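You operate a simulated robot arm through the tools that you are given. There is no shell and no other tool. Be economical: measure what you need, move in short steps, check, and stop when the job is done.

The job below is to be done with a simulated robot arm. You get a single attempt, and the scene is never put back.

## Task
Open the stock bin, take the clear rinse cup from the blue deck of the trolley and put it in the inside of the stock bin and shut the bin again. Then fetch the towel pack from the blue deck of the trolley and set it on the top of the fitting table. Then take the medium refill pack from the work patch on the back counter and put it on the top deck of the trolley. Do these in the order given. Set down upright: rinse cup.

Only the result counts: the job must be done as asked and must still hold three seconds after the hand-in. Knocking over, shifting, dropping, spilling or breaking anything else fails it. Flat cloth is picked up by pressing the open fingertips on it (5 to 10 N) and closing them slowly along it; thin cloth reads only 2 to 8 mm in the jaws.

## Robot
A 7-joint arm with a two-finger parallel gripper on a trunk, on a base that drives. Base frame: it is fixed to the floor where the robot stands at the start and does not move with it; the origin is under the middle of the robot, x ahead of it, y to its left, z up. Lengths are in m, angles in degrees, forces in N, time in s.
With the tool pointing down near the work surface it reaches from about 0.1 to 0.66 m from the robot's upright axis, wherever it stands. Its first joint turns from -143.0 to 143.0 degrees. Places, roughly: inside of the stock bin [1, 0, 0.6]; refill pack [3.25, 0.25, 1]; rinse cup [1, -0.5, 0.5]; stock bin [0.9, 0, 0.6]; top deck of the trolley [1.1, -0.5, 0.9]; top of the fitting table [-0.8, -1.6, 0.8]. Payload 3 kg.
The TCP is the grasp point between the finger pads, 0.03 m short of the fingertips. In the tool frame z runs along the fingers and y along their closing line. The gripper opens to 0.11 m. The fingers are 0.02 m wide and 0.01 m thick; the gripper's body (0.048 by 0.112 m) begins 0.055 m behind the TCP.
Orientation is that of the tool frame in the base frame, as a unit quaternion [x, y, z, w]. With the fingers straight down and closing along the base's y, the tool's x points along the base's -x, its y along +y and its z along -z.

## Interface
- The arm moves only by the tool jog_arm. Its arguments are lists of equal length, an entry for each row: "xyz": the shift along the tool's x, y, z in m, a list of three; "turn": the turn, a rotation vector about the tool's x, y, z in degrees, a list of three. In form: {"xyz": [[tx, ty, tz], ...], "turn": [[rx, ry, rz], ...]}. A call has 1 to 8 rows; each row is the pose to reach, as a shift and turn from the pose commanded when the call began, along the tool's axes at that moment. "gripper" is the closure in counts, from 0 (fully open) to 255 (shut), set as the call begins (left out, the last holds). Rows are played at 5 a second. More than 0.05 m and 8.6 degrees between two rows, or a gripper value outside its range, and nothing of the call is played. Where a pose cannot be reached the arm comes as near as it can. A force on the tool above 40 N (or 10 N above the force at the start of the call, whichever is more), or a blocked arm, ends the call early, and 0.2 s more pass. Each finger travels about 0.108 m/s and halts on what it meets, pressing with about 41 N; the grip force reading is that of the motor and also rises with nothing between the fingers. The clock runs only during rows and for 0.2 s after the last one: add rows that repeat a pose to give the fingers time. It gives the time, the measured TCP pose, the force on the tool (base axes), the opening and the grip force at its end, in the units of the frame above (readings bear some noise), with the torque about the TCP (base axes, N m) and any sound that the robot's microphone picked up.
- Cameras (640 x 400 px; columns grow to the right, rows downward): "scene" is now at [0.1592, -0.0153, 1.5344]; the picture's right is [-0.16, -0.99, -0.00], its down [-0.70, 0.12, -0.70] and it looks along [0.69, -0.11, -0.71] (base axes); focal length 290 px, centre (320, 200). "wrist" rides on the gripper at [0.072, 0.017, -0.103] in the tool frame; the picture's right is [-0.23, 0.97, 0.00], its down [-0.76, -0.18, -0.62] and it looks along [-0.61, -0.14, 0.78] (tool axes); focal length 222 px, centre (320, 200). There is no depth. A picture from a camera that has moved, and an enlarged one, comes with that camera's place and axes in the base frame and with its lens.
- grab_frame(camera): a new picture of that camera. No time passes.
- lift_body(by): slides the trunk up (or, below 0, down) by that many m; the arm and the scene camera ride with it, the base frame stays. It gives what a move gives, with no picture.
- roll_base(legs): drives the robot by 1 to 6 legs, each [ahead, left, turn to the left] in m, m and degrees, along the robot's own axes; the way and the turn of a leg run together, so that a leg with both is an arc; at most 1.5 m and 180 degrees a leg. The arm and the cameras ride along, it lands a little off, and it stops where it bumps. It gives what a move gives.
- aim_head(pan, tilt): turns the head with the scene camera to pan (to the left, within 86 degrees either way) and tilt (down, from -29 to 69), counted from straight ahead of the robot. It gives what a move gives.
- inspect(camera, box): a new picture of the part [left, top, right, bottom] of that camera's present view, enlarged. No time passes.
- finish_job(): hands the job in; it is judged then, once.

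Go step by step. Nothing tells you exact positions but the pictures and the camera data: compare them with the known pose of the tool, close in by small moves and look again before you grip or let go. The budget is 165 turns and 128 pictures, counting those below and the enlarged ones. Unless the task says otherwise, let go and move clear before handing in, and close with one line.

The tools are called after ">>>" as a command line: name --argument value ..., lists and objects as JSON in quotes. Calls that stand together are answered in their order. jog_arm: Moves the arm, as the interface text tells. Its arguments: {"type":"object","properties":{"xyz":{"type":"array"},"turn":{"type":"array"},"gripper":{"type":"number"}},"required":["xyz","turn"]} The other tools are called the same way: lift_body (by) slides the trunk up or down; roll_base (legs) drives the base; aim_head (pan, tilt) turns the head that bears the scene camera; grab_frame (camera) takes a picture; inspect (camera, box) takes an enlarged picture of a part of a camera's view; finish_job () hands the job in.

At the start:

```text
t: 0.0
position: [0.636, -0.4173, 1.1015]
tcp_rot: [0.0, 1.0, -0.001, 0.0]
ft_force: [-0.8, 0.3, -0.4]
ft_torque: [0.0, -0.02, 0.02]
gripper_width: 0.1101
finger_force: 0.0
trunk travel left (down, up): [-0.653, 0.237]
robot x, y, heading: [0.0005, 0.0014, -0.0]
head pan, tilt: [-9.4, 45.5]
```

scene: 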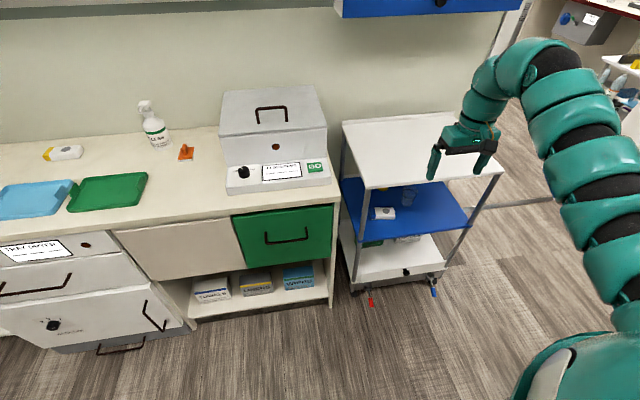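
wrist: 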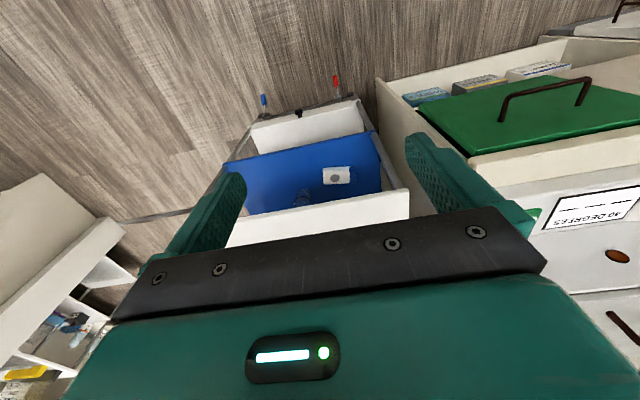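

I see the counter with a green bin front (the stock bin), and the trolley with a blue middle deck holding a cup and a towel pack. I'll look closer at these.

>>> inspect --camera "scene" --box '[220, 180, 360, 320]'

>>> inspect --camera "scene" --box '[330, 160, 490, 300]'

```text
2.86 times, centred on (290, 250) of scene
camera zoom: at [0.1592, -0.0153, 1.5344], right [-0.16, -0.99, 0.0], down [-0.7, 0.12, -0.7], along [0.69, -0.11, -0.71], focal length 829 px, centre (406, 57)
```

zoom: 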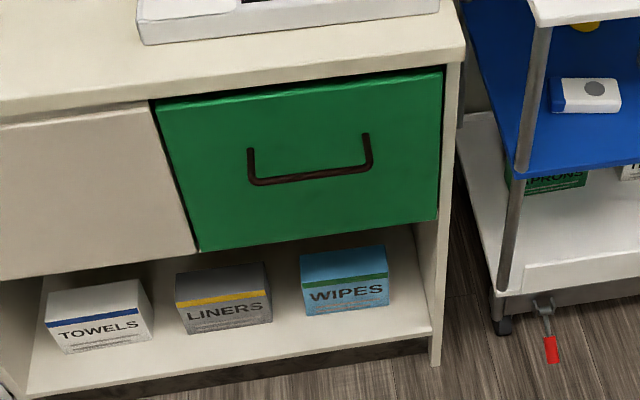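

```text
2.86 times, centred on (410, 230) of scene
camera zoom: at [0.1592, -0.0153, 1.5344], right [-0.16, -0.99, 0.0], down [-0.7, 0.12, -0.7], along [0.69, -0.11, -0.71], focal length 829 px, centre (63, 114)
```

zoom: 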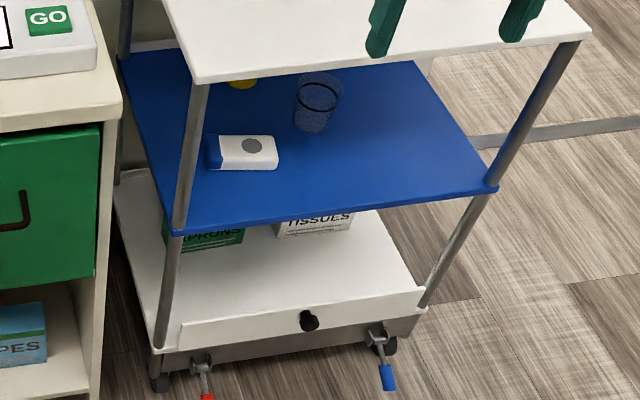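

The trolley's blue deck appears around z≈0.62 under the top deck (z≈0.9), so I'll have to reach in horizontally. I'll lower the trunk and look from a lower view to get parallax.

>>> lift_body --by -0.35

>>> aim_head --pan -15 --tilt 32

>>> grab_frame --camera "scene"

>>> grab_frame --camera "wrist"

```text
t: 3.4
position: [0.6357, -0.419, 0.7515]
tcp_rot: [-0.001, 1.0, 0.0, 0.0]
ft_force: [-0.5, 1.1, 1.3]
ft_torque: [0.02, -0.02, 0.0]
gripper_width: 0.1101
finger_force: 0.0
trunk travel left (down, up): [-0.303, 0.587]
robot x, y, heading: [0.0022, -0.0007, -0.2]
head pan, tilt: [-9.4, 45.5]
```

```text
t: 4.2
position: [0.6347, -0.4187, 0.7506]
tcp_rot: [0.0, 1.0, 0.0, -0.001]
ft_force: [-0.6, -0.1, 0.3]
ft_torque: [-0.01, -0.03, 0.0]
gripper_width: 0.1102
finger_force: 0.1
trunk travel left (down, up): [-0.303, 0.587]
robot x, y, heading: [0.0005, 0.0007, 0.0]
head pan, tilt: [-15.0, 32.0]
```

```text
123 pictures are left
camera scene: at [0.1658, -0.0252, 1.2046], right [-0.26, -0.97, 0.0], down [-0.51, 0.14, -0.85], along [0.82, -0.22, -0.53], focal length 290 px, centre (320, 200)
```

scene: 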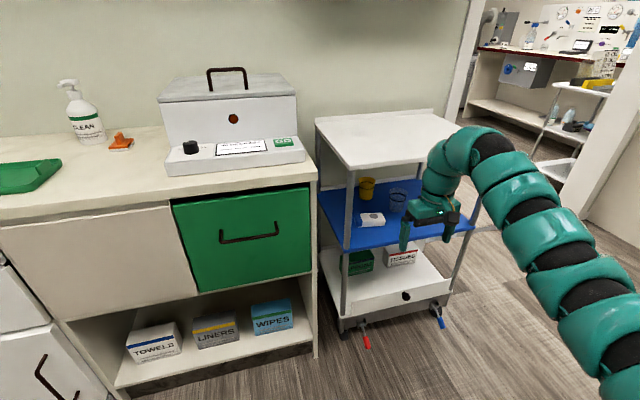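

```text
122 pictures are left
camera wrist: at [0.5634, -0.4004, 0.8552], right [0.23, 0.97, 0.0], down [0.76, -0.18, 0.62], along [0.61, -0.14, -0.78], focal length 222 px, centre (320, 200)
```

wrist: 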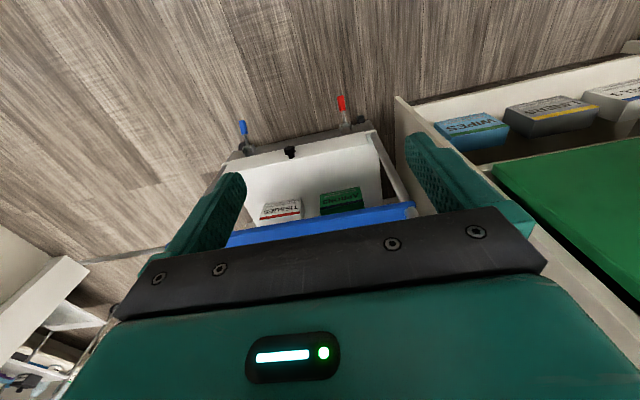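

The stock bin front is a vertical face at x≈0.813 (z 0.53–0.83, y −0.17..0.16), with a horizontal bar handle at about (0.753, 0, 0.741). I'll bring the tool around to horizontal pointing ahead, in front of the handle.

>>> jog_arm --xyz '[[0.02, 0.035, 0], [0.04, 0.07, 0], [0.06, 0.105, 0], [0.08, 0.14, 0], [0.1, 0.175, 0], [0.12, 0.21, 0], [0.14, 0.245, 0], [0.16, 0.28, 0]]' --turn '[[0, -8, 0], [0, -16, 0], [0, -24, 0], [0, -32, 0], [0, -40, 0], [0, -48, 0], [0, -56, 0], [0, -64, 0]]'

>>> grab_frame --camera "scene"

```text
t: 6.2
position: [0.6579, -0.3715, 0.833]
tcp_rot: [0.182, 0.824, -0.247, 0.476]
ft_force: [-0.6, -0.2, -0.2]
ft_torque: [-0.02, -0.03, 0.01]
gripper_width: 0.11
finger_force: 0.0
out of reach, approached as far as the arm can: row 1, 2, 3, 4, 5, 6, 7, 8
trunk travel left (down, up): [-0.303, 0.587]
robot x, y, heading: [0.003, 0.0002, 0.1]
head pan, tilt: [-15.0, 32.0]
stopped in row 8: the arm was blocked; the commanded pose is now the measured one
```

```text
121 pictures are left
camera scene: at [0.1666, -0.0264, 1.2045], right [-0.26, -0.97, 0.0], down [-0.51, 0.14, -0.85], along [0.82, -0.22, -0.53], focal length 290 px, centre (320, 200)
```

scene: 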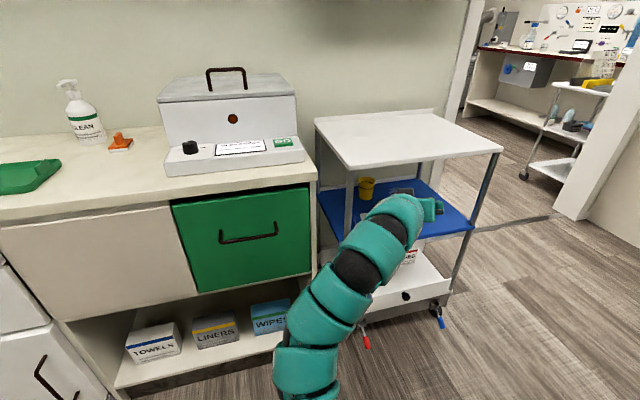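

The arm hit a joint limit folding in close. I'll back the base away to get space, then turn the tool with the arm more extended.

>>> roll_base --legs '[[-0.3, 0, 0]]'

>>> jog_arm --xyz '[[0, 0, 0], [0, 0, 0], [0, 0, 0], [0, 0, 0], [0, 0, 0]]' --turn '[[-7, 0, -3.4], [-14, 0, -6.8], [-21, 0, -10.2], [-28, 0, -13.6], [-35, 0, -17]]'

>>> grab_frame --camera "scene"

```text
t: 8.2
position: [0.3572, -0.3686, 0.8357]
tcp_rot: [0.181, 0.823, -0.246, 0.478]
ft_force: [0.3, -0.3, -0.3]
ft_torque: [0.03, -0.04, -0.01]
gripper_width: 0.1099
finger_force: 0.0
trunk travel left (down, up): [-0.303, 0.587]
robot x, y, heading: [-0.3018, 0.0007, 0.2]
head pan, tilt: [-15.0, 32.0]
```

```text
t: 9.4
position: [0.3699, -0.3617, 0.8225]
tcp_rot: [-0.092, 0.877, -0.058, 0.469]
ft_force: [0.0, -0.5, 0.2]
ft_torque: [0.01, 0.0, -0.02]
gripper_width: 0.1097
finger_force: 0.0
out of reach, approached as far as the arm can: row 5
trunk travel left (down, up): [-0.303, 0.587]
robot x, y, heading: [-0.3009, -0.0004, 0.1]
head pan, tilt: [-15.0, 32.0]
```

```text
120 pictures are left
camera scene: at [-0.1341, -0.0249, 1.2045], right [-0.26, -0.97, 0.0], down [-0.51, 0.14, -0.85], along [0.82, -0.22, -0.53], focal length 290 px, centre (320, 200)
```

scene: 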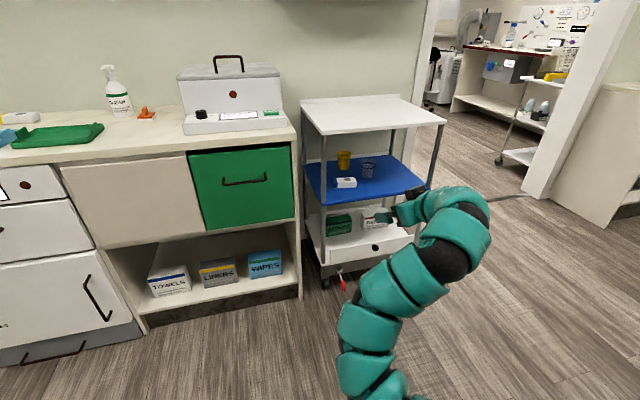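

The tool now points ahead but 34° downward, limited by the wrist. A lower trunk should let the tool level out at the handle's height.

>>> lift_body --by -0.28

>>> jog_arm --xyz '[[-0.023, 0, -0.015], [-0.046, 0, -0.03], [-0.07, 0, -0.045], [-0.093, 0, -0.06], [-0.116, 0, -0.075], [-0.14, 0, -0.09]]' --turn '[[0, -5.5, 0], [0, -11, 0], [0, -16.5, 0], [0, -22, 0], [0, -27.5, 0], [0, -33, 0]]'

>>> grab_frame --camera "scene"

```text
t: 12.3
position: [0.3699, -0.3631, 0.5429]
tcp_rot: [-0.092, 0.876, -0.058, 0.47]
ft_force: [-0.6, 0.3, -0.4]
ft_torque: [-0.03, -0.01, 0.02]
gripper_width: 0.1098
finger_force: 0.0
trunk travel left (down, up): [-0.023, 0.867]
robot x, y, heading: [-0.3021, -0.0012, 0.1]
head pan, tilt: [-15.0, 32.0]
```

```text
t: 13.7
position: [0.3715, -0.3317, 0.7076]
tcp_rot: [-0.104, 0.706, -0.029, 0.7]
ft_force: [0.1, 0.3, 0.4]
ft_torque: [0.03, 0.01, -0.01]
gripper_width: 0.1099
finger_force: 0.1
trunk travel left (down, up): [-0.023, 0.867]
robot x, y, heading: [-0.3032, -0.0001, -0.1]
head pan, tilt: [-15.0, 32.0]
```

```text
119 pictures are left
camera scene: at [-0.1346, -0.025, 0.9246], right [-0.26, -0.97, 0.0], down [-0.51, 0.14, -0.85], along [0.82, -0.22, -0.53], focal length 290 px, centre (320, 200)
```

scene: 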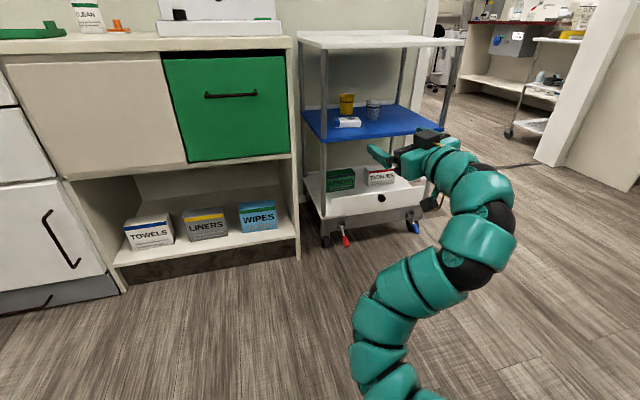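

The tool is now level and pointing ahead. Next I roll it so that the fingers close vertically for the bar.

>>> jog_arm --xyz '[[0, 0, 0], [0, 0, 0], [0, 0, 0], [0, 0, 0], [0, 0, 0], [0, 0, 0], [0, 0, 0], [0, 0, 0]]' --turn '[[0, 0, -8.5], [0, 0, -17], [0, 0, -25.5], [0, 0, -34], [0, 0, -42.5], [0, 0, -51], [0, 0, -59.5], [0, 0, -68]]'

```text
t: 15.5
position: [0.3721, -0.3294, 0.7069]
tcp_rot: [-0.482, 0.527, -0.416, 0.563]
ft_force: [-0.1, 0.3, -0.7]
ft_torque: [0.06, -0.01, -0.03]
gripper_width: 0.1103
finger_force: 0.0
trunk travel left (down, up): [-0.023, 0.867]
robot x, y, heading: [-0.3012, 0.0031, 0.2]
head pan, tilt: [-15.0, 32.0]
```

Roll works. I'll trim the orientation and height, then strafe the base so the gripper faces the handle.

>>> jog_arm --xyz '[[0, -0.017, 0], [0.006, -0.034, 0]]' --turn '[[0.6, 3, -5.5], [1.2, 5.9, -11]]'

>>> roll_base --legs '[[0, 0.33, 0], [0.2, 0, 0]]'

>>> grab_frame --camera "wrist"

>>> grab_frame --camera "scene"

```text
t: 16.1
position: [0.3726, -0.3421, 0.7401]
tcp_rot: [-0.502, 0.503, -0.498, 0.497]
ft_force: [0.2, 0.9, -0.6]
ft_torque: [-0.01, 0.01, -0.03]
gripper_width: 0.11
finger_force: 0.0
trunk travel left (down, up): [-0.023, 0.867]
robot x, y, heading: [-0.3, -0.0006, 0.1]
head pan, tilt: [-15.0, 32.0]
```

```text
t: 19.4
position: [0.574, -0.0177, 0.7396]
tcp_rot: [-0.501, 0.503, -0.499, 0.497]
ft_force: [0.7, 0.2, -0.4]
ft_torque: [0.01, -0.01, -0.05]
gripper_width: 0.1099
finger_force: 0.1
trunk travel left (down, up): [-0.023, 0.867]
robot x, y, heading: [-0.0988, 0.3293, 0.1]
head pan, tilt: [-15.0, 32.0]
```

```text
118 pictures are left
camera wrist: at [0.4708, -0.0894, 0.7236], right [-0.01, 0.23, -0.97], down [-0.62, 0.76, 0.18], along [0.79, 0.6, 0.14], focal length 222 px, centre (320, 200)
```

wrist: 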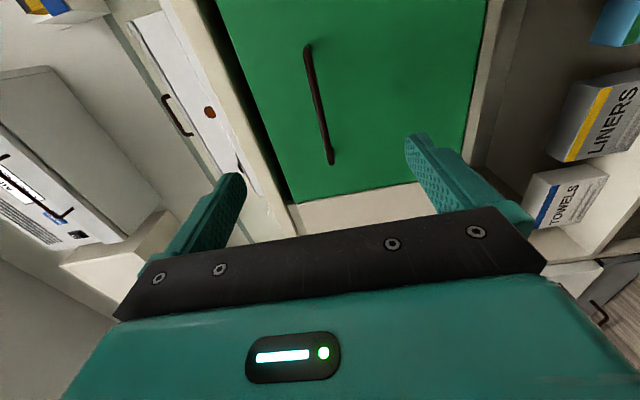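

```text
117 pictures are left
camera scene: at [0.0668, 0.3002, 0.9246], right [-0.26, -0.97, 0.0], down [-0.51, 0.14, -0.85], along [0.82, -0.22, -0.53], focal length 290 px, centre (320, 200)
```

scene: 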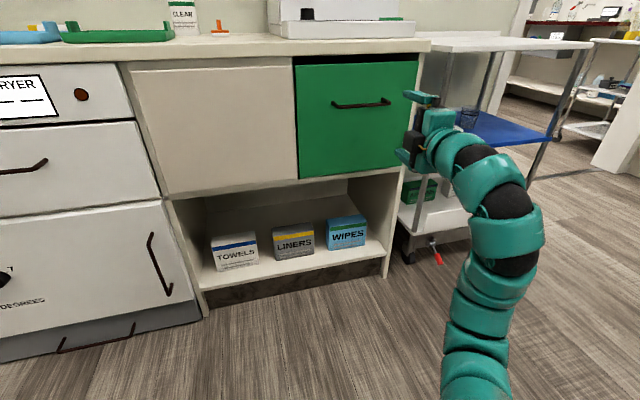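

The wrist view confirms the bar at z≈0.740, lined up with the jaws. Driving forward onto the bar.

>>> roll_base --legs '[[0.168, 0, 0]]'

>>> inspect --camera "wrist" --box '[120, 0, 560, 275]'

```text
t: 20.9
position: [0.7393, -0.0186, 0.739]
tcp_rot: [-0.5, 0.504, -0.499, 0.497]
ft_force: [0.4, -0.5, 0.2]
ft_torque: [0.03, 0.01, 0.0]
gripper_width: 0.11
finger_force: 0.0
trunk travel left (down, up): [-0.023, 0.867]
robot x, y, heading: [0.0683, 0.3248, 0.0]
head pan, tilt: [-15.0, 32.0]
```

```text
1.45 times, centred on (340, 138) of wrist
camera zoom: at [0.6354, -0.0903, 0.7237], right [-0.01, 0.23, -0.97], down [-0.62, 0.76, 0.18], along [0.79, 0.6, 0.14], focal length 323 px, centre (291, 291)
```

zoom: 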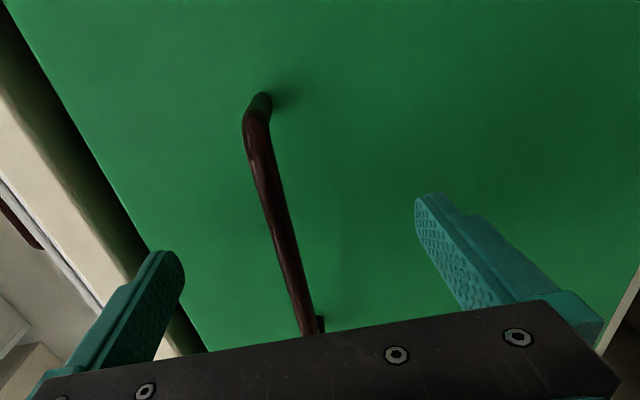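

The bar is between the fingers; a small nudge ahead and close.

>>> jog_arm --xyz '[[0, 0, 0.01], [0, 0, 0.01]]' --turn '[[0, 0, 0], [0, 0, 0]]'

>>> jog_arm --xyz '[[0, 0, 0], [0, 0, 0], [0, 0, 0], [0, 0, 0]]' --turn '[[0, 0, 0], [0, 0, 0], [0, 0, 0], [0, 0, 0]]' --gripper 255

```text
t: 21.5
position: [0.7487, -0.0191, 0.7398]
tcp_rot: [-0.5, 0.504, -0.499, 0.497]
ft_force: [1.1, -0.2, -0.6]
ft_torque: [0.02, 0.01, -0.02]
gripper_width: 0.1102
finger_force: 0.1
trunk travel left (down, up): [-0.023, 0.867]
robot x, y, heading: [0.0672, 0.3268, -0.2]
head pan, tilt: [-15.0, 32.0]
```

```text
t: 22.5
position: [0.7477, -0.0188, 0.7397]
tcp_rot: [-0.501, 0.503, -0.499, 0.497]
ft_force: [0.7, -1.2, 7.1]
ft_torque: [-0.08, -0.03, -0.13]
gripper_width: 0.0096
finger_force: 44.9
trunk travel left (down, up): [-0.023, 0.867]
robot x, y, heading: [0.0663, 0.3275, -0.1]
head pan, tilt: [-15.0, 32.0]
```

Gripped the bar (9.6 mm). I'll pull straight back with the arm a little to learn how the bin moves.

>>> jog_arm --xyz '[[0, 0, -0.015], [0, 0, -0.03], [0, 0, -0.045], [0, 0, -0.06]]' --turn '[[0, 0, 0], [0, 0, 0], [0, 0, 0], [0, 0, 0]]'

>>> grab_frame --camera "scene"

```text
t: 23.5
position: [0.6879, -0.0191, 0.7398]
tcp_rot: [-0.5, 0.504, -0.499, 0.496]
ft_force: [2.2, -2.6, 5.6]
ft_torque: [-0.19, -0.07, 1.05]
gripper_width: 0.0098
finger_force: 44.7
trunk travel left (down, up): [-0.023, 0.867]
robot x, y, heading: [0.0648, 0.3241, -0.1]
head pan, tilt: [-15.0, 32.0]
```

```text
115 pictures are left
camera scene: at [0.2318, 0.2998, 0.9247], right [-0.26, -0.97, 0.0], down [-0.51, 0.14, -0.85], along [0.82, -0.22, -0.53], focal length 290 px, centre (320, 200)
```

scene: 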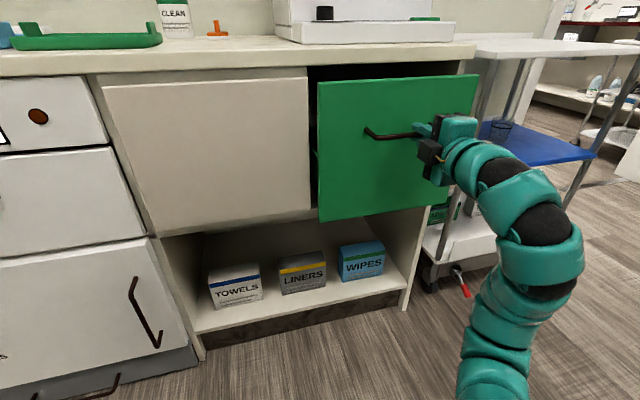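

It's a sliding drawer. I'll pull it further by backing the base.

>>> roll_base --legs '[[-0.22, 0, 0]]'

>>> grab_frame --camera "scene"

```text
t: 25.1
position: [0.4948, -0.0163, 0.7402]
tcp_rot: [-0.501, 0.503, -0.497, 0.499]
ft_force: [-1.3, 3.2, -6.8]
ft_torque: [-0.18, 0.18, -0.72]
gripper_width: 0.0097
finger_force: 44.9
trunk travel left (down, up): [-0.023, 0.867]
robot x, y, heading: [-0.1301, 0.3273, 0.0]
head pan, tilt: [-15.0, 32.0]
stopped in leg 1: the force on the tool passed its limit at 77 N (the readings are from after the stop); the commanded pose is now the measured one
```

```text
114 pictures are left
camera scene: at [0.0357, 0.3006, 0.9245], right [-0.26, -0.97, 0.0], down [-0.51, 0.14, -0.85], along [0.82, -0.22, -0.53], focal length 290 px, centre (320, 200)
```

scene: 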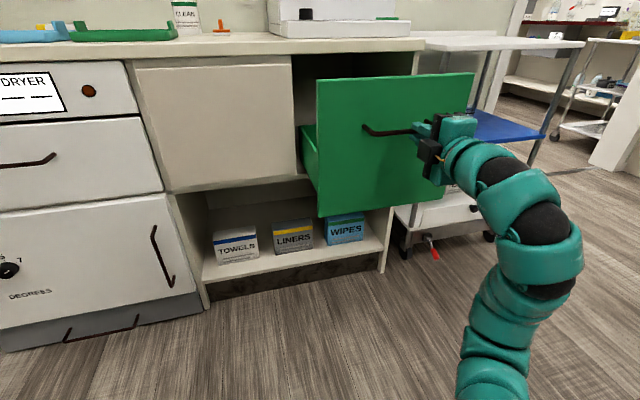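

The drawer reached its end stop (front now at x≈0.56). Releasing and backing away, then raising the camera for a look inside.

>>> jog_arm --xyz '[[0, 0, 0], [0, 0, 0], [0, 0, 0], [0, 0, 0], [0, 0, 0]]' --turn '[[0, 0, 0], [0, 0, 0], [0, 0, 0], [0, 0, 0], [0, 0, 0]]' --gripper 0

>>> roll_base --legs '[[-0.25, 0, 0]]'

>>> grab_frame --camera "scene"

```text
t: 26.3
position: [0.4942, -0.0162, 0.7409]
tcp_rot: [-0.501, 0.502, -0.498, 0.499]
ft_force: [0.2, -0.4, -0.9]
ft_torque: [0.0, 0.02, -0.01]
gripper_width: 0.1101
finger_force: 0.2
trunk travel left (down, up): [-0.023, 0.867]
robot x, y, heading: [-0.1296, 0.3248, 0.2]
head pan, tilt: [-15.0, 32.0]
```

```text
t: 28.1
position: [0.2397, -0.0169, 0.7405]
tcp_rot: [-0.5, 0.503, -0.498, 0.498]
ft_force: [-0.1, 0.3, 0.1]
ft_torque: [-0.05, 0.03, 0.0]
gripper_width: 0.1101
finger_force: 0.1
trunk travel left (down, up): [-0.023, 0.867]
robot x, y, heading: [-0.3822, 0.3253, 0.1]
head pan, tilt: [-15.0, 32.0]
```

```text
113 pictures are left
camera scene: at [-0.2182, 0.2997, 0.9246], right [-0.26, -0.97, 0.0], down [-0.51, 0.14, -0.85], along [0.82, -0.22, -0.53], focal length 290 px, centre (320, 200)
```

scene: 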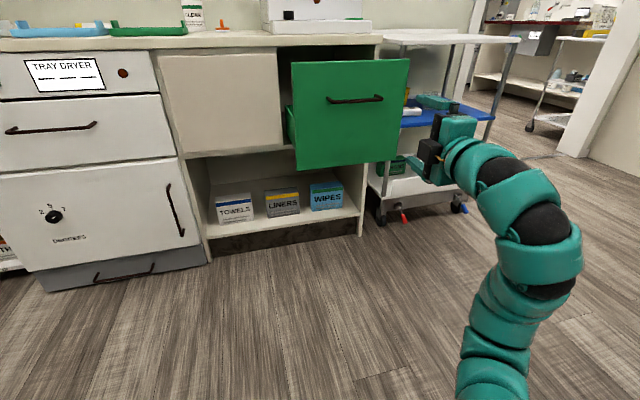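

Drawer is open. Now I'll roll the tool another −90° so its camera sits on top, and strafe toward the trolley.

>>> jog_arm --xyz '[[0, 0, 0], [0, 0, 0], [0, 0, 0], [0, 0, 0], [0, 0, 0], [0, 0, 0], [0, 0, 0], [0, 0, 0]]' --turn '[[0, 0, -8.5], [0, 0, -17], [0, 0, -25.5], [0, 0, -34], [0, 0, -42.5], [0, 0, -51], [0, 0, -59.5], [0, 0, -68]]'

>>> jog_arm --xyz '[[0, 0, 0], [0, 0, 0], [0, 0, 0]]' --turn '[[0, 0, -7.4], [0, 0, -14.8], [0, 0, -22.2]]'

>>> roll_base --legs '[[0, -0.52, 0]]'

>>> grab_frame --camera "scene"

>>> grab_frame --camera "wrist"

```text
t: 29.9
position: [0.2394, -0.0154, 0.7408]
tcp_rot: [0.696, -0.135, 0.692, -0.135]
ft_force: [0.2, -0.5, -0.2]
ft_torque: [0.0, 0.03, -0.03]
gripper_width: 0.1099
finger_force: 0.0
trunk travel left (down, up): [-0.023, 0.867]
robot x, y, heading: [-0.3849, 0.3248, 0.0]
head pan, tilt: [-15.0, 32.0]
```

```text
t: 30.7
position: [0.2407, -0.016, 0.7415]
tcp_rot: [0.709, 0.001, 0.705, 0.001]
ft_force: [0.1, 0.6, 0.2]
ft_torque: [-0.02, 0.0, -0.01]
gripper_width: 0.1098
finger_force: 0.1
trunk travel left (down, up): [-0.023, 0.867]
robot x, y, heading: [-0.3823, 0.323, -0.0]
head pan, tilt: [-15.0, 32.0]
```

```text
t: 33.7
position: [0.2398, -0.5389, 0.7411]
tcp_rot: [0.709, 0.0, 0.705, 0.0]
ft_force: [-0.2, 0.0, 1.1]
ft_torque: [0.01, -0.01, 0.02]
gripper_width: 0.1103
finger_force: 0.0
trunk travel left (down, up): [-0.023, 0.867]
robot x, y, heading: [-0.3868, -0.1981, 0.1]
head pan, tilt: [-15.0, 32.0]
```

```text
112 pictures are left
camera scene: at [-0.2178, -0.221, 0.9246], right [-0.26, -0.97, 0.0], down [-0.51, 0.14, -0.85], along [0.82, -0.22, -0.53], focal length 290 px, centre (320, 200)
```

scene: 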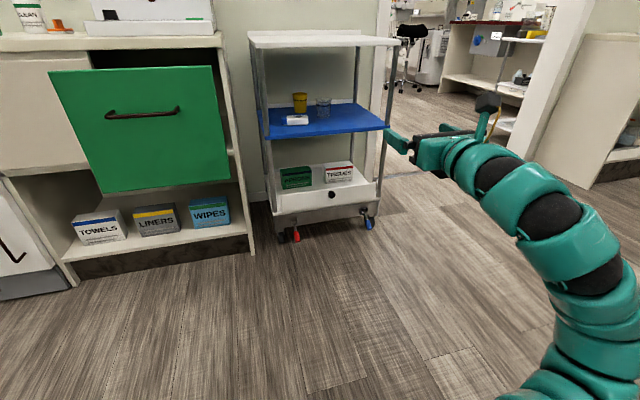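

```text
111 pictures are left
camera wrist: at [0.1374, -0.5546, 0.8148], right [0.0, -0.97, -0.23], down [-0.63, 0.18, -0.76], along [0.78, 0.14, -0.61], focal length 222 px, centre (320, 200)
```

wrist: 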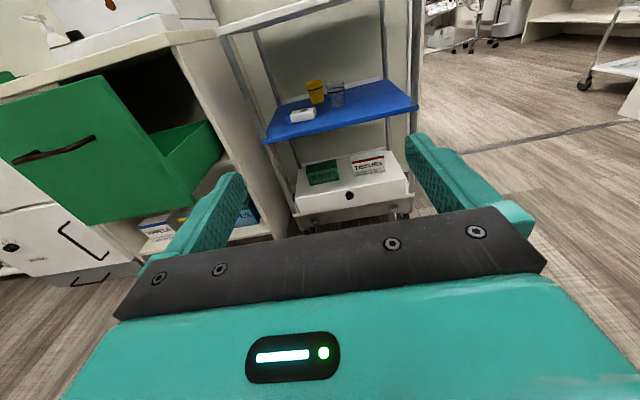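

Camera now on top. I'll zoom in on the blue deck to locate the cup precisely.

>>> inspect --camera "scene" --box '[240, 20, 400, 120]'

>>> inspect --camera "wrist" --box '[250, 50, 430, 160]'

```text
4.00 times, centred on (320, 70) of scene
camera zoom: at [-0.2178, -0.221, 0.9246], right [-0.26, -0.97, 0.0], down [-0.51, 0.14, -0.85], along [0.82, -0.22, -0.53], focal length 1161 px, centre (320, 720)
```

zoom: 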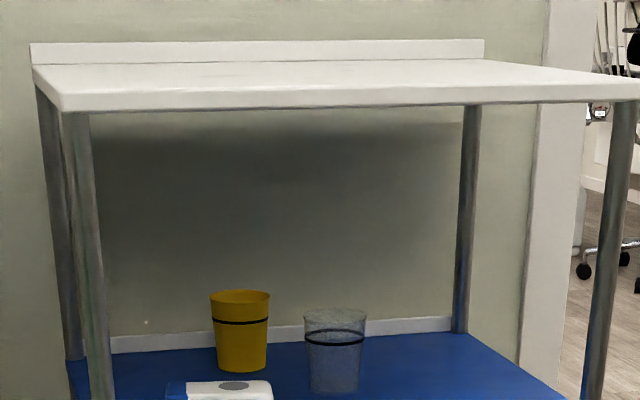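

```text
3.56 times, centred on (340, 105) of wrist
camera zoom: at [0.1374, -0.5546, 0.8148], right [0.0, -0.97, -0.23], down [-0.63, 0.18, -0.76], along [0.78, 0.14, -0.61], focal length 790 px, centre (249, 538)
```

zoom: 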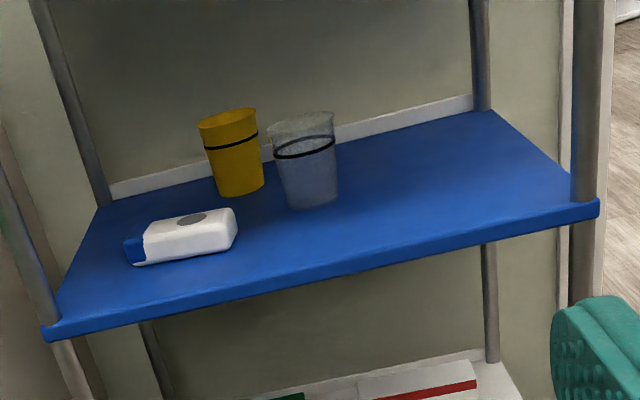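

Combining views: blue deck z≈0.553, its front edge x≈0.84; cup axis ≈(1.035, −0.57), height ≈0.08, ~0.065 wide; towel pack ≈(0.95, −0.43). To stay clear of the open drawer I'll bring the tool straight ahead of the robot and move the base right.

>>> jog_arm --xyz '[[0, -0.042, 0], [0, -0.084, 0], [0, -0.126, 0], [0, -0.168, 0], [0, -0.21, 0], [0, -0.252, 0], [0, -0.294, 0], [0, -0.336, 0]]' --turn '[[0, -1.5, 0], [0, -3, 0], [0, -4.5, 0], [0, -6, 0], [0, -7.5, 0], [0, -9, 0], [0, -10.5, 0], [0, -12, 0]]' --gripper 30

```text
t: 35.5
position: [0.2653, -0.2221, 0.7281]
tcp_rot: [0.776, 0.003, 0.631, -0.005]
ft_force: [0.2, -0.5, -0.7]
ft_torque: [0.01, 0.02, 0.05]
gripper_width: 0.097
finger_force: 0.0
out of reach, approached as far as the arm can: row 2, 3, 4, 5, 6, 7, 8
trunk travel left (down, up): [-0.023, 0.867]
robot x, y, heading: [-0.3826, -0.193, -0.0]
head pan, tilt: [-15.0, 32.0]
```

Good, tool is now straight ahead of the robot. I'll strafe right, approach, and lower the tool.

>>> roll_base --legs '[[0, -0.352, 0], [0.42, 0, 0]]'

>>> jog_arm --xyz '[[-0.03, 0, 0.01], [-0.06, 0, 0.02], [-0.09, 0, 0.03], [-0.115, 0, 0.04]]' --turn '[[0, 0, 0], [0, 0, 0], [0, 0, 0], [0, 0, 0]]'

>>> grab_frame --camera "wrist"

>>> grab_frame --camera "scene"

```text
t: 37.1
position: [0.2645, -0.3976, 0.7287]
tcp_rot: [0.775, 0.005, 0.632, -0.006]
ft_force: [-0.1, 0.5, -0.1]
ft_torque: [0.02, 0.02, -0.02]
gripper_width: 0.0971
finger_force: 0.1
trunk travel left (down, up): [-0.023, 0.867]
robot x, y, heading: [-0.3872, -0.3735, 0.2]
head pan, tilt: [-15.0, 32.0]
stopped in leg 1: the robot was blocked; the commanded pose is now the measured one
```

```text
t: 38.1
position: [0.2809, -0.3959, 0.6461]
tcp_rot: [0.778, 0.006, 0.628, -0.003]
ft_force: [0.4, -0.2, -0.7]
ft_torque: [0.03, -0.02, 0.02]
gripper_width: 0.0967
finger_force: 0.0
out of reach, approached as far as the arm can: row 3, 4
trunk travel left (down, up): [-0.023, 0.867]
robot x, y, heading: [-0.3825, -0.375, -0.0]
head pan, tilt: [-15.0, 32.0]
```

```text
108 pictures are left
camera wrist: at [0.1961, -0.4117, 0.7399], right [-0.04, -0.97, -0.22], down [-0.77, 0.17, -0.61], along [0.64, 0.15, -0.76], focal length 222 px, centre (320, 200)
```

wrist: 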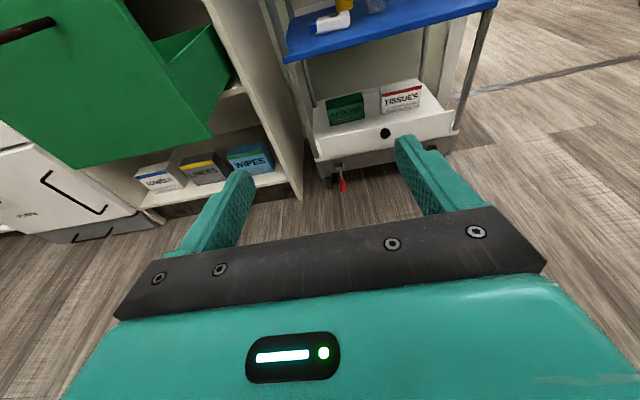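

```text
107 pictures are left
camera scene: at [-0.2178, -0.4006, 0.9246], right [-0.26, -0.97, 0.0], down [-0.51, 0.14, -0.85], along [0.82, -0.22, -0.53], focal length 290 px, centre (320, 200)
```

scene: 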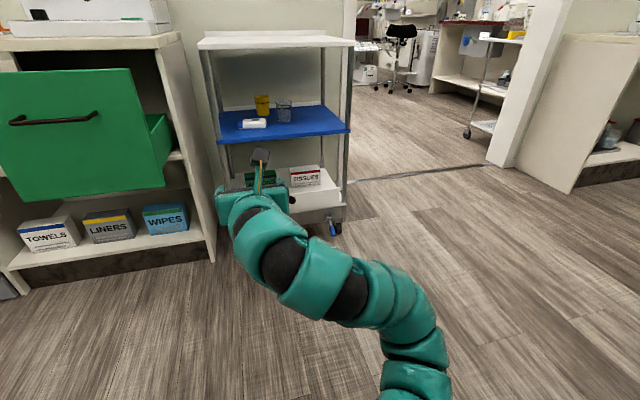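

The base bumped something on its right. I'll look to the right.

>>> aim_head --pan -86 --tilt 35

>>> grab_frame --camera "scene"

```text
t: 39.5
position: [0.2818, -0.3955, 0.6464]
tcp_rot: [0.778, 0.005, 0.629, -0.003]
ft_force: [0.7, 0.1, -0.8]
ft_torque: [0.01, -0.02, 0.02]
gripper_width: 0.097
finger_force: 0.0
trunk travel left (down, up): [-0.023, 0.867]
robot x, y, heading: [-0.3823, -0.3771, 0.2]
head pan, tilt: [-85.9, 35.0]
```

```text
106 pictures are left
camera scene: at [-0.2978, -0.4655, 0.92], right [-1.0, -0.07, 0.0], down [-0.04, 0.57, -0.82], along [0.06, -0.82, -0.57], focal length 290 px, centre (320, 200)
```

scene: 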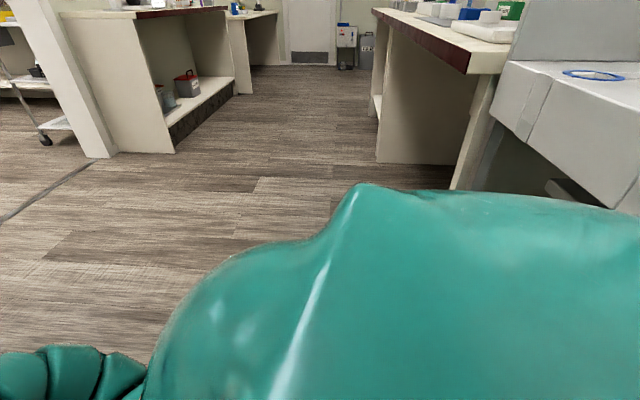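

A grey unit stands at the right-rear; I'll drive forward first, then strafe right.

>>> roll_base --legs '[[0.3, 0, 0], [0, -0.175, 0]]'

>>> aim_head --pan 10 --tilt 25

>>> grab_frame --camera "scene"

>>> grab_frame --camera "wrist"

```text
t: 42.6
position: [0.5804, -0.5661, 0.6464]
tcp_rot: [0.778, 0.006, 0.628, -0.004]
ft_force: [-0.7, 0.2, 0.5]
ft_torque: [-0.03, 0.03, 0.0]
gripper_width: 0.0972
finger_force: 0.1
trunk travel left (down, up): [-0.023, 0.867]
robot x, y, heading: [-0.0839, -0.552, 0.2]
head pan, tilt: [-85.9, 35.0]
```

```text
t: 44.4
position: [0.58, -0.5665, 0.6459]
tcp_rot: [0.778, 0.007, 0.629, -0.004]
ft_force: [0.5, -0.1, -1.1]
ft_torque: [0.02, -0.01, -0.01]
gripper_width: 0.0971
finger_force: 0.0
trunk travel left (down, up): [-0.023, 0.867]
robot x, y, heading: [-0.083, -0.5541, 0.3]
head pan, tilt: [10.0, 25.0]
```

```text
105 pictures are left
camera scene: at [0.086, -0.5352, 0.9357], right [0.18, -0.98, 0.0], down [-0.42, -0.08, -0.91], along [0.89, 0.16, -0.42], focal length 290 px, centre (320, 200)
```

scene: 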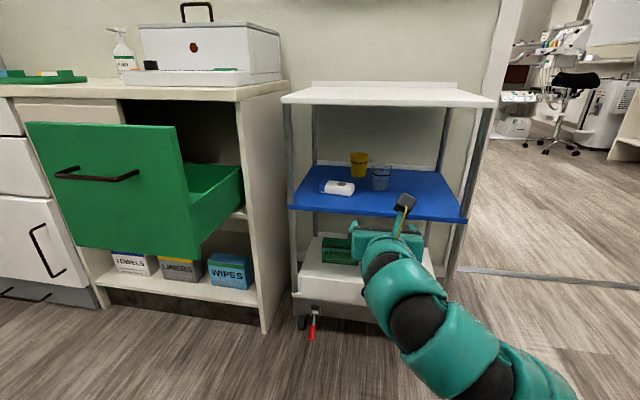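

```text
104 pictures are left
camera wrist: at [0.4959, -0.5844, 0.7402], right [-0.03, -0.97, -0.22], down [-0.77, 0.16, -0.61], along [0.63, 0.15, -0.76], focal length 222 px, centre (320, 200)
```

wrist: 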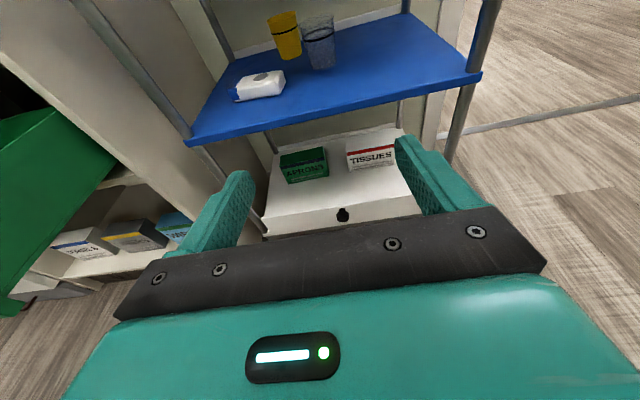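

Cup confirmed at ≈(1.03, −0.572). Moving in front of the deck edge and lowering with the arm a bit more extended.

>>> roll_base --legs '[[0.16, 0, 0]]'

>>> jog_arm --xyz '[[-0.01, 0.003, 0.02], [-0.02, 0.006, 0.04], [-0.025, 0.006, 0.05]]' --turn '[[0, 0, 0], [0, 0, 0], [0, 0, 0]]'

```text
t: 45.8
position: [0.7371, -0.5648, 0.6461]
tcp_rot: [0.778, 0.007, 0.629, -0.004]
ft_force: [-0.8, 0.7, 0.3]
ft_torque: [0.03, -0.02, 0.01]
gripper_width: 0.0968
finger_force: 0.1
trunk travel left (down, up): [-0.023, 0.867]
robot x, y, heading: [0.076, -0.5485, 0.2]
head pan, tilt: [10.0, 25.0]
```

```text
t: 46.6
position: [0.7823, -0.5707, 0.6116]
tcp_rot: [0.778, 0.007, 0.629, -0.005]
ft_force: [0.1, 0.8, -0.3]
ft_torque: [0.01, 0.0, 0.0]
gripper_width: 0.097
finger_force: 0.1
trunk travel left (down, up): [-0.023, 0.867]
robot x, y, heading: [0.0737, -0.5527, 0.2]
head pan, tilt: [10.0, 25.0]
```

>>> roll_base --legs '[[0.15, 0, 0]]'

>>> grab_frame --camera "wrist"

>>> grab_frame --camera "scene"

```text
t: 48.0
position: [0.9326, -0.5706, 0.6122]
tcp_rot: [0.778, 0.007, 0.629, -0.004]
ft_force: [0.0, -0.1, -0.5]
ft_torque: [0.01, 0.02, 0.02]
gripper_width: 0.0971
finger_force: 0.2
trunk travel left (down, up): [-0.023, 0.867]
robot x, y, heading: [0.2217, -0.5471, 0.5]
head pan, tilt: [10.0, 25.0]
```

```text
103 pictures are left
camera wrist: at [0.8479, -0.5867, 0.7059], right [-0.03, -0.97, -0.22], down [-0.77, 0.16, -0.61], along [0.63, 0.15, -0.76], focal length 222 px, centre (320, 200)
```

wrist: 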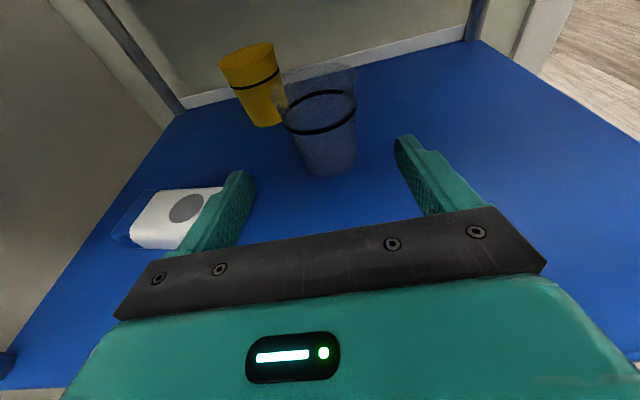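

```text
102 pictures are left
camera scene: at [0.3941, -0.5329, 0.9357], right [0.18, -0.98, 0.0], down [-0.42, -0.08, -0.91], along [0.89, 0.16, -0.42], focal length 290 px, centre (320, 200)
```

scene: 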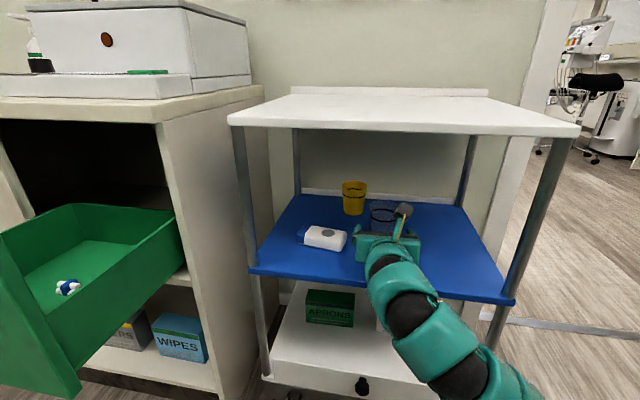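

The cup is centred between the jaws; the towel pack clears the left finger. Advancing 0.09 m.

>>> roll_base --legs '[[0.092, 0, 0]]'

>>> grab_frame --camera "wrist"

```text
t: 49.1
position: [1.0235, -0.5671, 0.6132]
tcp_rot: [0.778, 0.008, 0.628, -0.005]
ft_force: [0.6, 0.0, -0.2]
ft_torque: [0.01, -0.02, 0.03]
gripper_width: 0.0971
finger_force: 0.1
trunk travel left (down, up): [-0.023, 0.867]
robot x, y, heading: [0.3154, -0.5478, 0.6]
head pan, tilt: [10.0, 25.0]
```

```text
101 pictures are left
camera wrist: at [0.9384, -0.5848, 0.706], right [-0.03, -0.97, -0.22], down [-0.77, 0.16, -0.61], along [0.63, 0.15, -0.76], focal length 222 px, centre (320, 200)
```

wrist: 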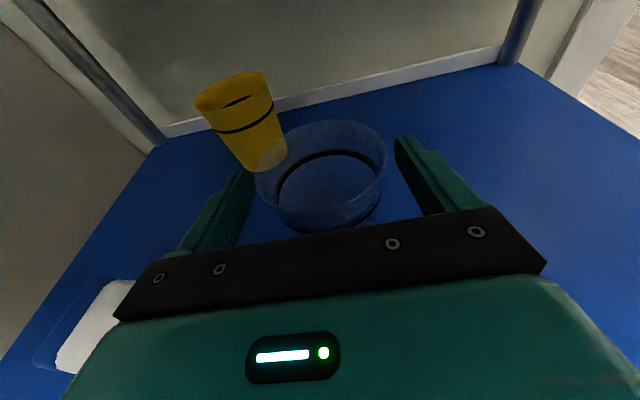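

Cup rim centre is at (1.025, −0.574). I shift 6 mm right and close gradually, watching the grip.

>>> jog_arm --xyz '[[0, 0.006, 0], [0, 0.006, 0]]' --turn '[[0, 0, 0], [0, 0, 0]]'

>>> jog_arm --xyz '[[0, 0, 0], [0, 0, 0], [0, 0, 0]]' --turn '[[0, 0, 0], [0, 0, 0], [0, 0, 0]]' --gripper 100

>>> jog_arm --xyz '[[0, 0, 0], [0, 0, 0], [0, 0, 0]]' --turn '[[0, 0, 0], [0, 0, 0], [0, 0, 0]]' --gripper 115

```text
t: 49.7
position: [1.022, -0.5737, 0.6133]
tcp_rot: [0.777, 0.008, 0.629, -0.006]
ft_force: [-0.7, -0.4, -0.2]
ft_torque: [0.01, 0.0, -0.04]
gripper_width: 0.0969
finger_force: 0.1
trunk travel left (down, up): [-0.023, 0.867]
robot x, y, heading: [0.3144, -0.551, 0.2]
head pan, tilt: [10.0, 25.0]
```

```text
t: 50.5
position: [1.0234, -0.5734, 0.6128]
tcp_rot: [0.777, 0.009, 0.629, -0.006]
ft_force: [0.1, 0.3, -0.3]
ft_torque: [0.0, -0.03, 0.0]
gripper_width: 0.0678
finger_force: 0.7
trunk travel left (down, up): [-0.023, 0.867]
robot x, y, heading: [0.3161, -0.5461, 0.6]
head pan, tilt: [10.0, 25.0]
```

```text
t: 51.3
position: [1.0234, -0.5741, 0.6122]
tcp_rot: [0.778, 0.009, 0.628, -0.006]
ft_force: [0.5, -0.6, 0.9]
ft_torque: [-0.03, -0.02, 0.01]
gripper_width: 0.0662
finger_force: 41.0
trunk travel left (down, up): [-0.023, 0.867]
robot x, y, heading: [0.3166, -0.549, 0.4]
head pan, tilt: [10.0, 25.0]
```

Cup held (66 mm). Lift 4 cm, staying under the top deck, then check.

>>> jog_arm --xyz '[[0.0195, 0, -0.004], [0.039, 0, -0.008]]' --turn '[[0, 0, 0], [0, 0, 0]]'

>>> grab_frame --camera "scene"

```text
t: 51.9
position: [1.024, -0.5745, 0.6527]
tcp_rot: [0.778, 0.008, 0.628, -0.006]
ft_force: [-0.4, -0.3, -0.6]
ft_torque: [-0.03, 0.04, 0.0]
gripper_width: 0.0665
finger_force: 41.4
trunk travel left (down, up): [-0.023, 0.867]
robot x, y, heading: [0.3117, -0.5513, 0.8]
head pan, tilt: [10.0, 25.0]
```

```text
100 pictures are left
camera scene: at [0.4848, -0.5319, 0.9357], right [0.18, -0.98, 0.0], down [-0.42, -0.08, -0.91], along [0.89, 0.17, -0.42], focal length 290 px, centre (320, 200)
```

scene: 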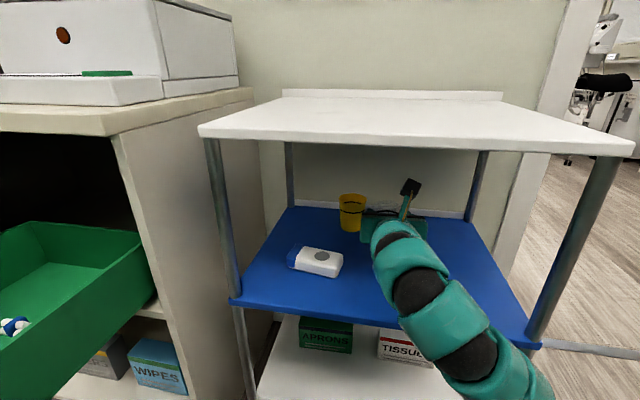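

Lifted cleanly. The cup needs a top-down grip to go into the drawer, so I'll first set it on the trolley's top deck: back out, raise the trunk, look.

>>> roll_base --legs '[[-0.35, 0, -0.4]]'

>>> lift_body --by 0.31

>>> grab_frame --camera "scene"

>>> grab_frame --camera "wrist"

```text
t: 54.1
position: [0.6729, -0.5822, 0.6536]
tcp_rot: [0.778, 0.004, 0.628, -0.002]
ft_force: [-0.1, -0.5, -1.3]
ft_torque: [0.03, 0.02, 0.01]
gripper_width: 0.0666
finger_force: 40.7
trunk travel left (down, up): [-0.023, 0.867]
robot x, y, heading: [-0.0334, -0.5513, -0.3]
head pan, tilt: [10.0, 25.0]
```

```text
t: 57.2
position: [0.6741, -0.5828, 0.963]
tcp_rot: [0.777, 0.004, 0.63, -0.002]
ft_force: [-0.5, -0.8, 0.0]
ft_torque: [0.0, 0.02, 0.04]
gripper_width: 0.0664
finger_force: 41.1
trunk travel left (down, up): [-0.333, 0.557]
robot x, y, heading: [-0.0328, -0.549, 0.0]
head pan, tilt: [10.0, 25.0]
```

```text
99 pictures are left
camera scene: at [0.1348, -0.535, 1.2457], right [0.17, -0.99, 0.0], down [-0.42, -0.07, -0.91], along [0.89, 0.16, -0.42], focal length 290 px, centre (320, 200)
```

scene: 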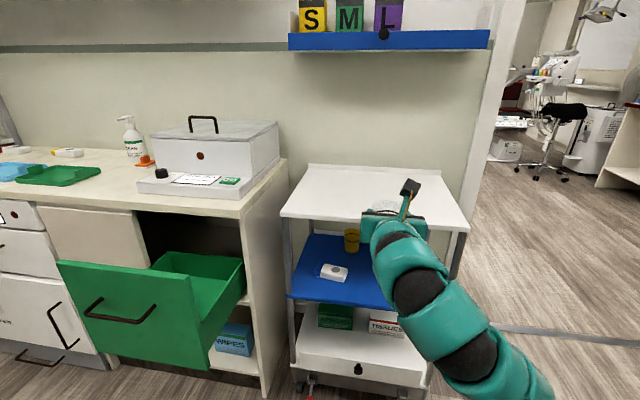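

```text
98 pictures are left
camera wrist: at [0.5881, -0.5988, 1.0565], right [-0.04, -0.97, -0.22], down [-0.77, 0.17, -0.61], along [0.64, 0.14, -0.76], focal length 222 px, centre (320, 200)
```

wrist: 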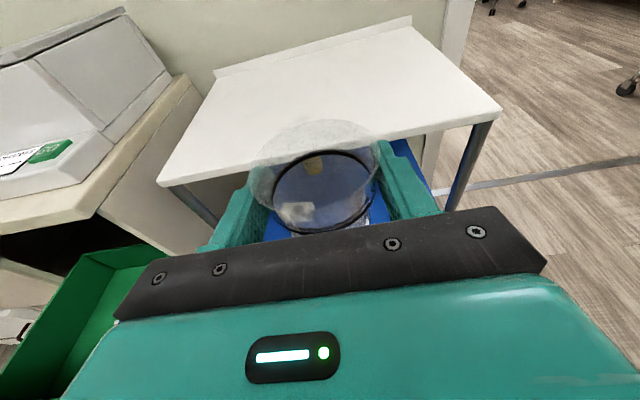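

The top deck (z≈0.86) is free. Driving over it and lowering the cup gently.

>>> roll_base --legs '[[0.25, 0, 0]]'

>>> jog_arm --xyz '[[-0.015, 0, 0.003], [-0.029, 0, 0.006]]' --turn '[[0, 0, 0], [0, 0, 0]]'

>>> grab_frame --camera "scene"

```text
t: 59.1
position: [0.9303, -0.5806, 0.9634]
tcp_rot: [0.777, 0.005, 0.629, -0.003]
ft_force: [-1.4, 0.1, -1.0]
ft_torque: [-0.02, 0.02, 0.0]
gripper_width: 0.0663
finger_force: 40.9
trunk travel left (down, up): [-0.333, 0.557]
robot x, y, heading: [0.2245, -0.5487, 0.2]
head pan, tilt: [10.0, 25.0]
```

```text
t: 59.7
position: [0.9304, -0.5802, 0.9339]
tcp_rot: [0.777, 0.006, 0.629, -0.003]
ft_force: [0.5, 0.2, -2.0]
ft_torque: [0.04, -0.01, -0.03]
gripper_width: 0.0662
finger_force: 41.3
trunk travel left (down, up): [-0.333, 0.557]
robot x, y, heading: [0.218, -0.5458, 0.2]
head pan, tilt: [10.0, 25.0]
```

```text
97 pictures are left
camera scene: at [0.3914, -0.5346, 1.2457], right [0.17, -0.98, 0.0], down [-0.42, -0.07, -0.91], along [0.89, 0.16, -0.42], focal length 290 px, centre (320, 200)
```

scene: 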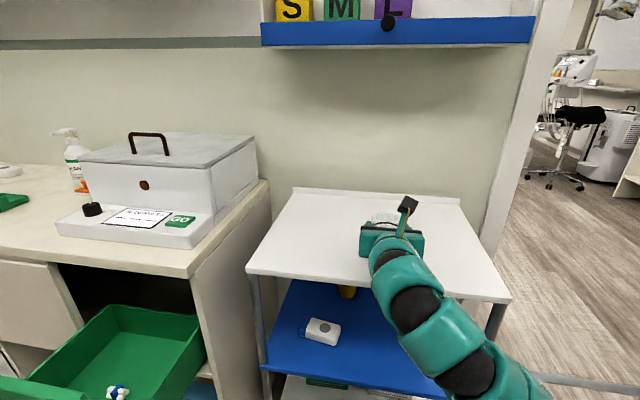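

>>> jog_arm --xyz '[[-0.004, 0, 0.001], [-0.008, 0, 0.002]]' --turn '[[0, 0, 0], [0, 0, 0]]'

>>> jog_arm --xyz '[[-0.003, 0, 0.001], [-0.005, 0, 0.001]]' --turn '[[0, 0, 0], [0, 0, 0]]'

```text
t: 60.3
position: [0.9307, -0.5805, 0.9252]
tcp_rot: [0.778, 0.004, 0.628, -0.002]
ft_force: [-0.6, 0.8, 0.0]
ft_torque: [0.02, 0.02, 0.01]
gripper_width: 0.0664
finger_force: 40.5
trunk travel left (down, up): [-0.333, 0.557]
robot x, y, heading: [0.2255, -0.5468, 0.0]
head pan, tilt: [10.0, 25.0]
```

```text
t: 60.9
position: [0.9305, -0.5805, 0.922]
tcp_rot: [0.778, 0.004, 0.628, -0.002]
ft_force: [1.4, 0.1, 5.5]
ft_torque: [-0.06, 0.03, 0.01]
gripper_width: 0.0665
finger_force: 41.4
trunk travel left (down, up): [-0.333, 0.557]
robot x, y, heading: [0.2232, -0.5487, 0.2]
head pan, tilt: [10.0, 25.0]
```

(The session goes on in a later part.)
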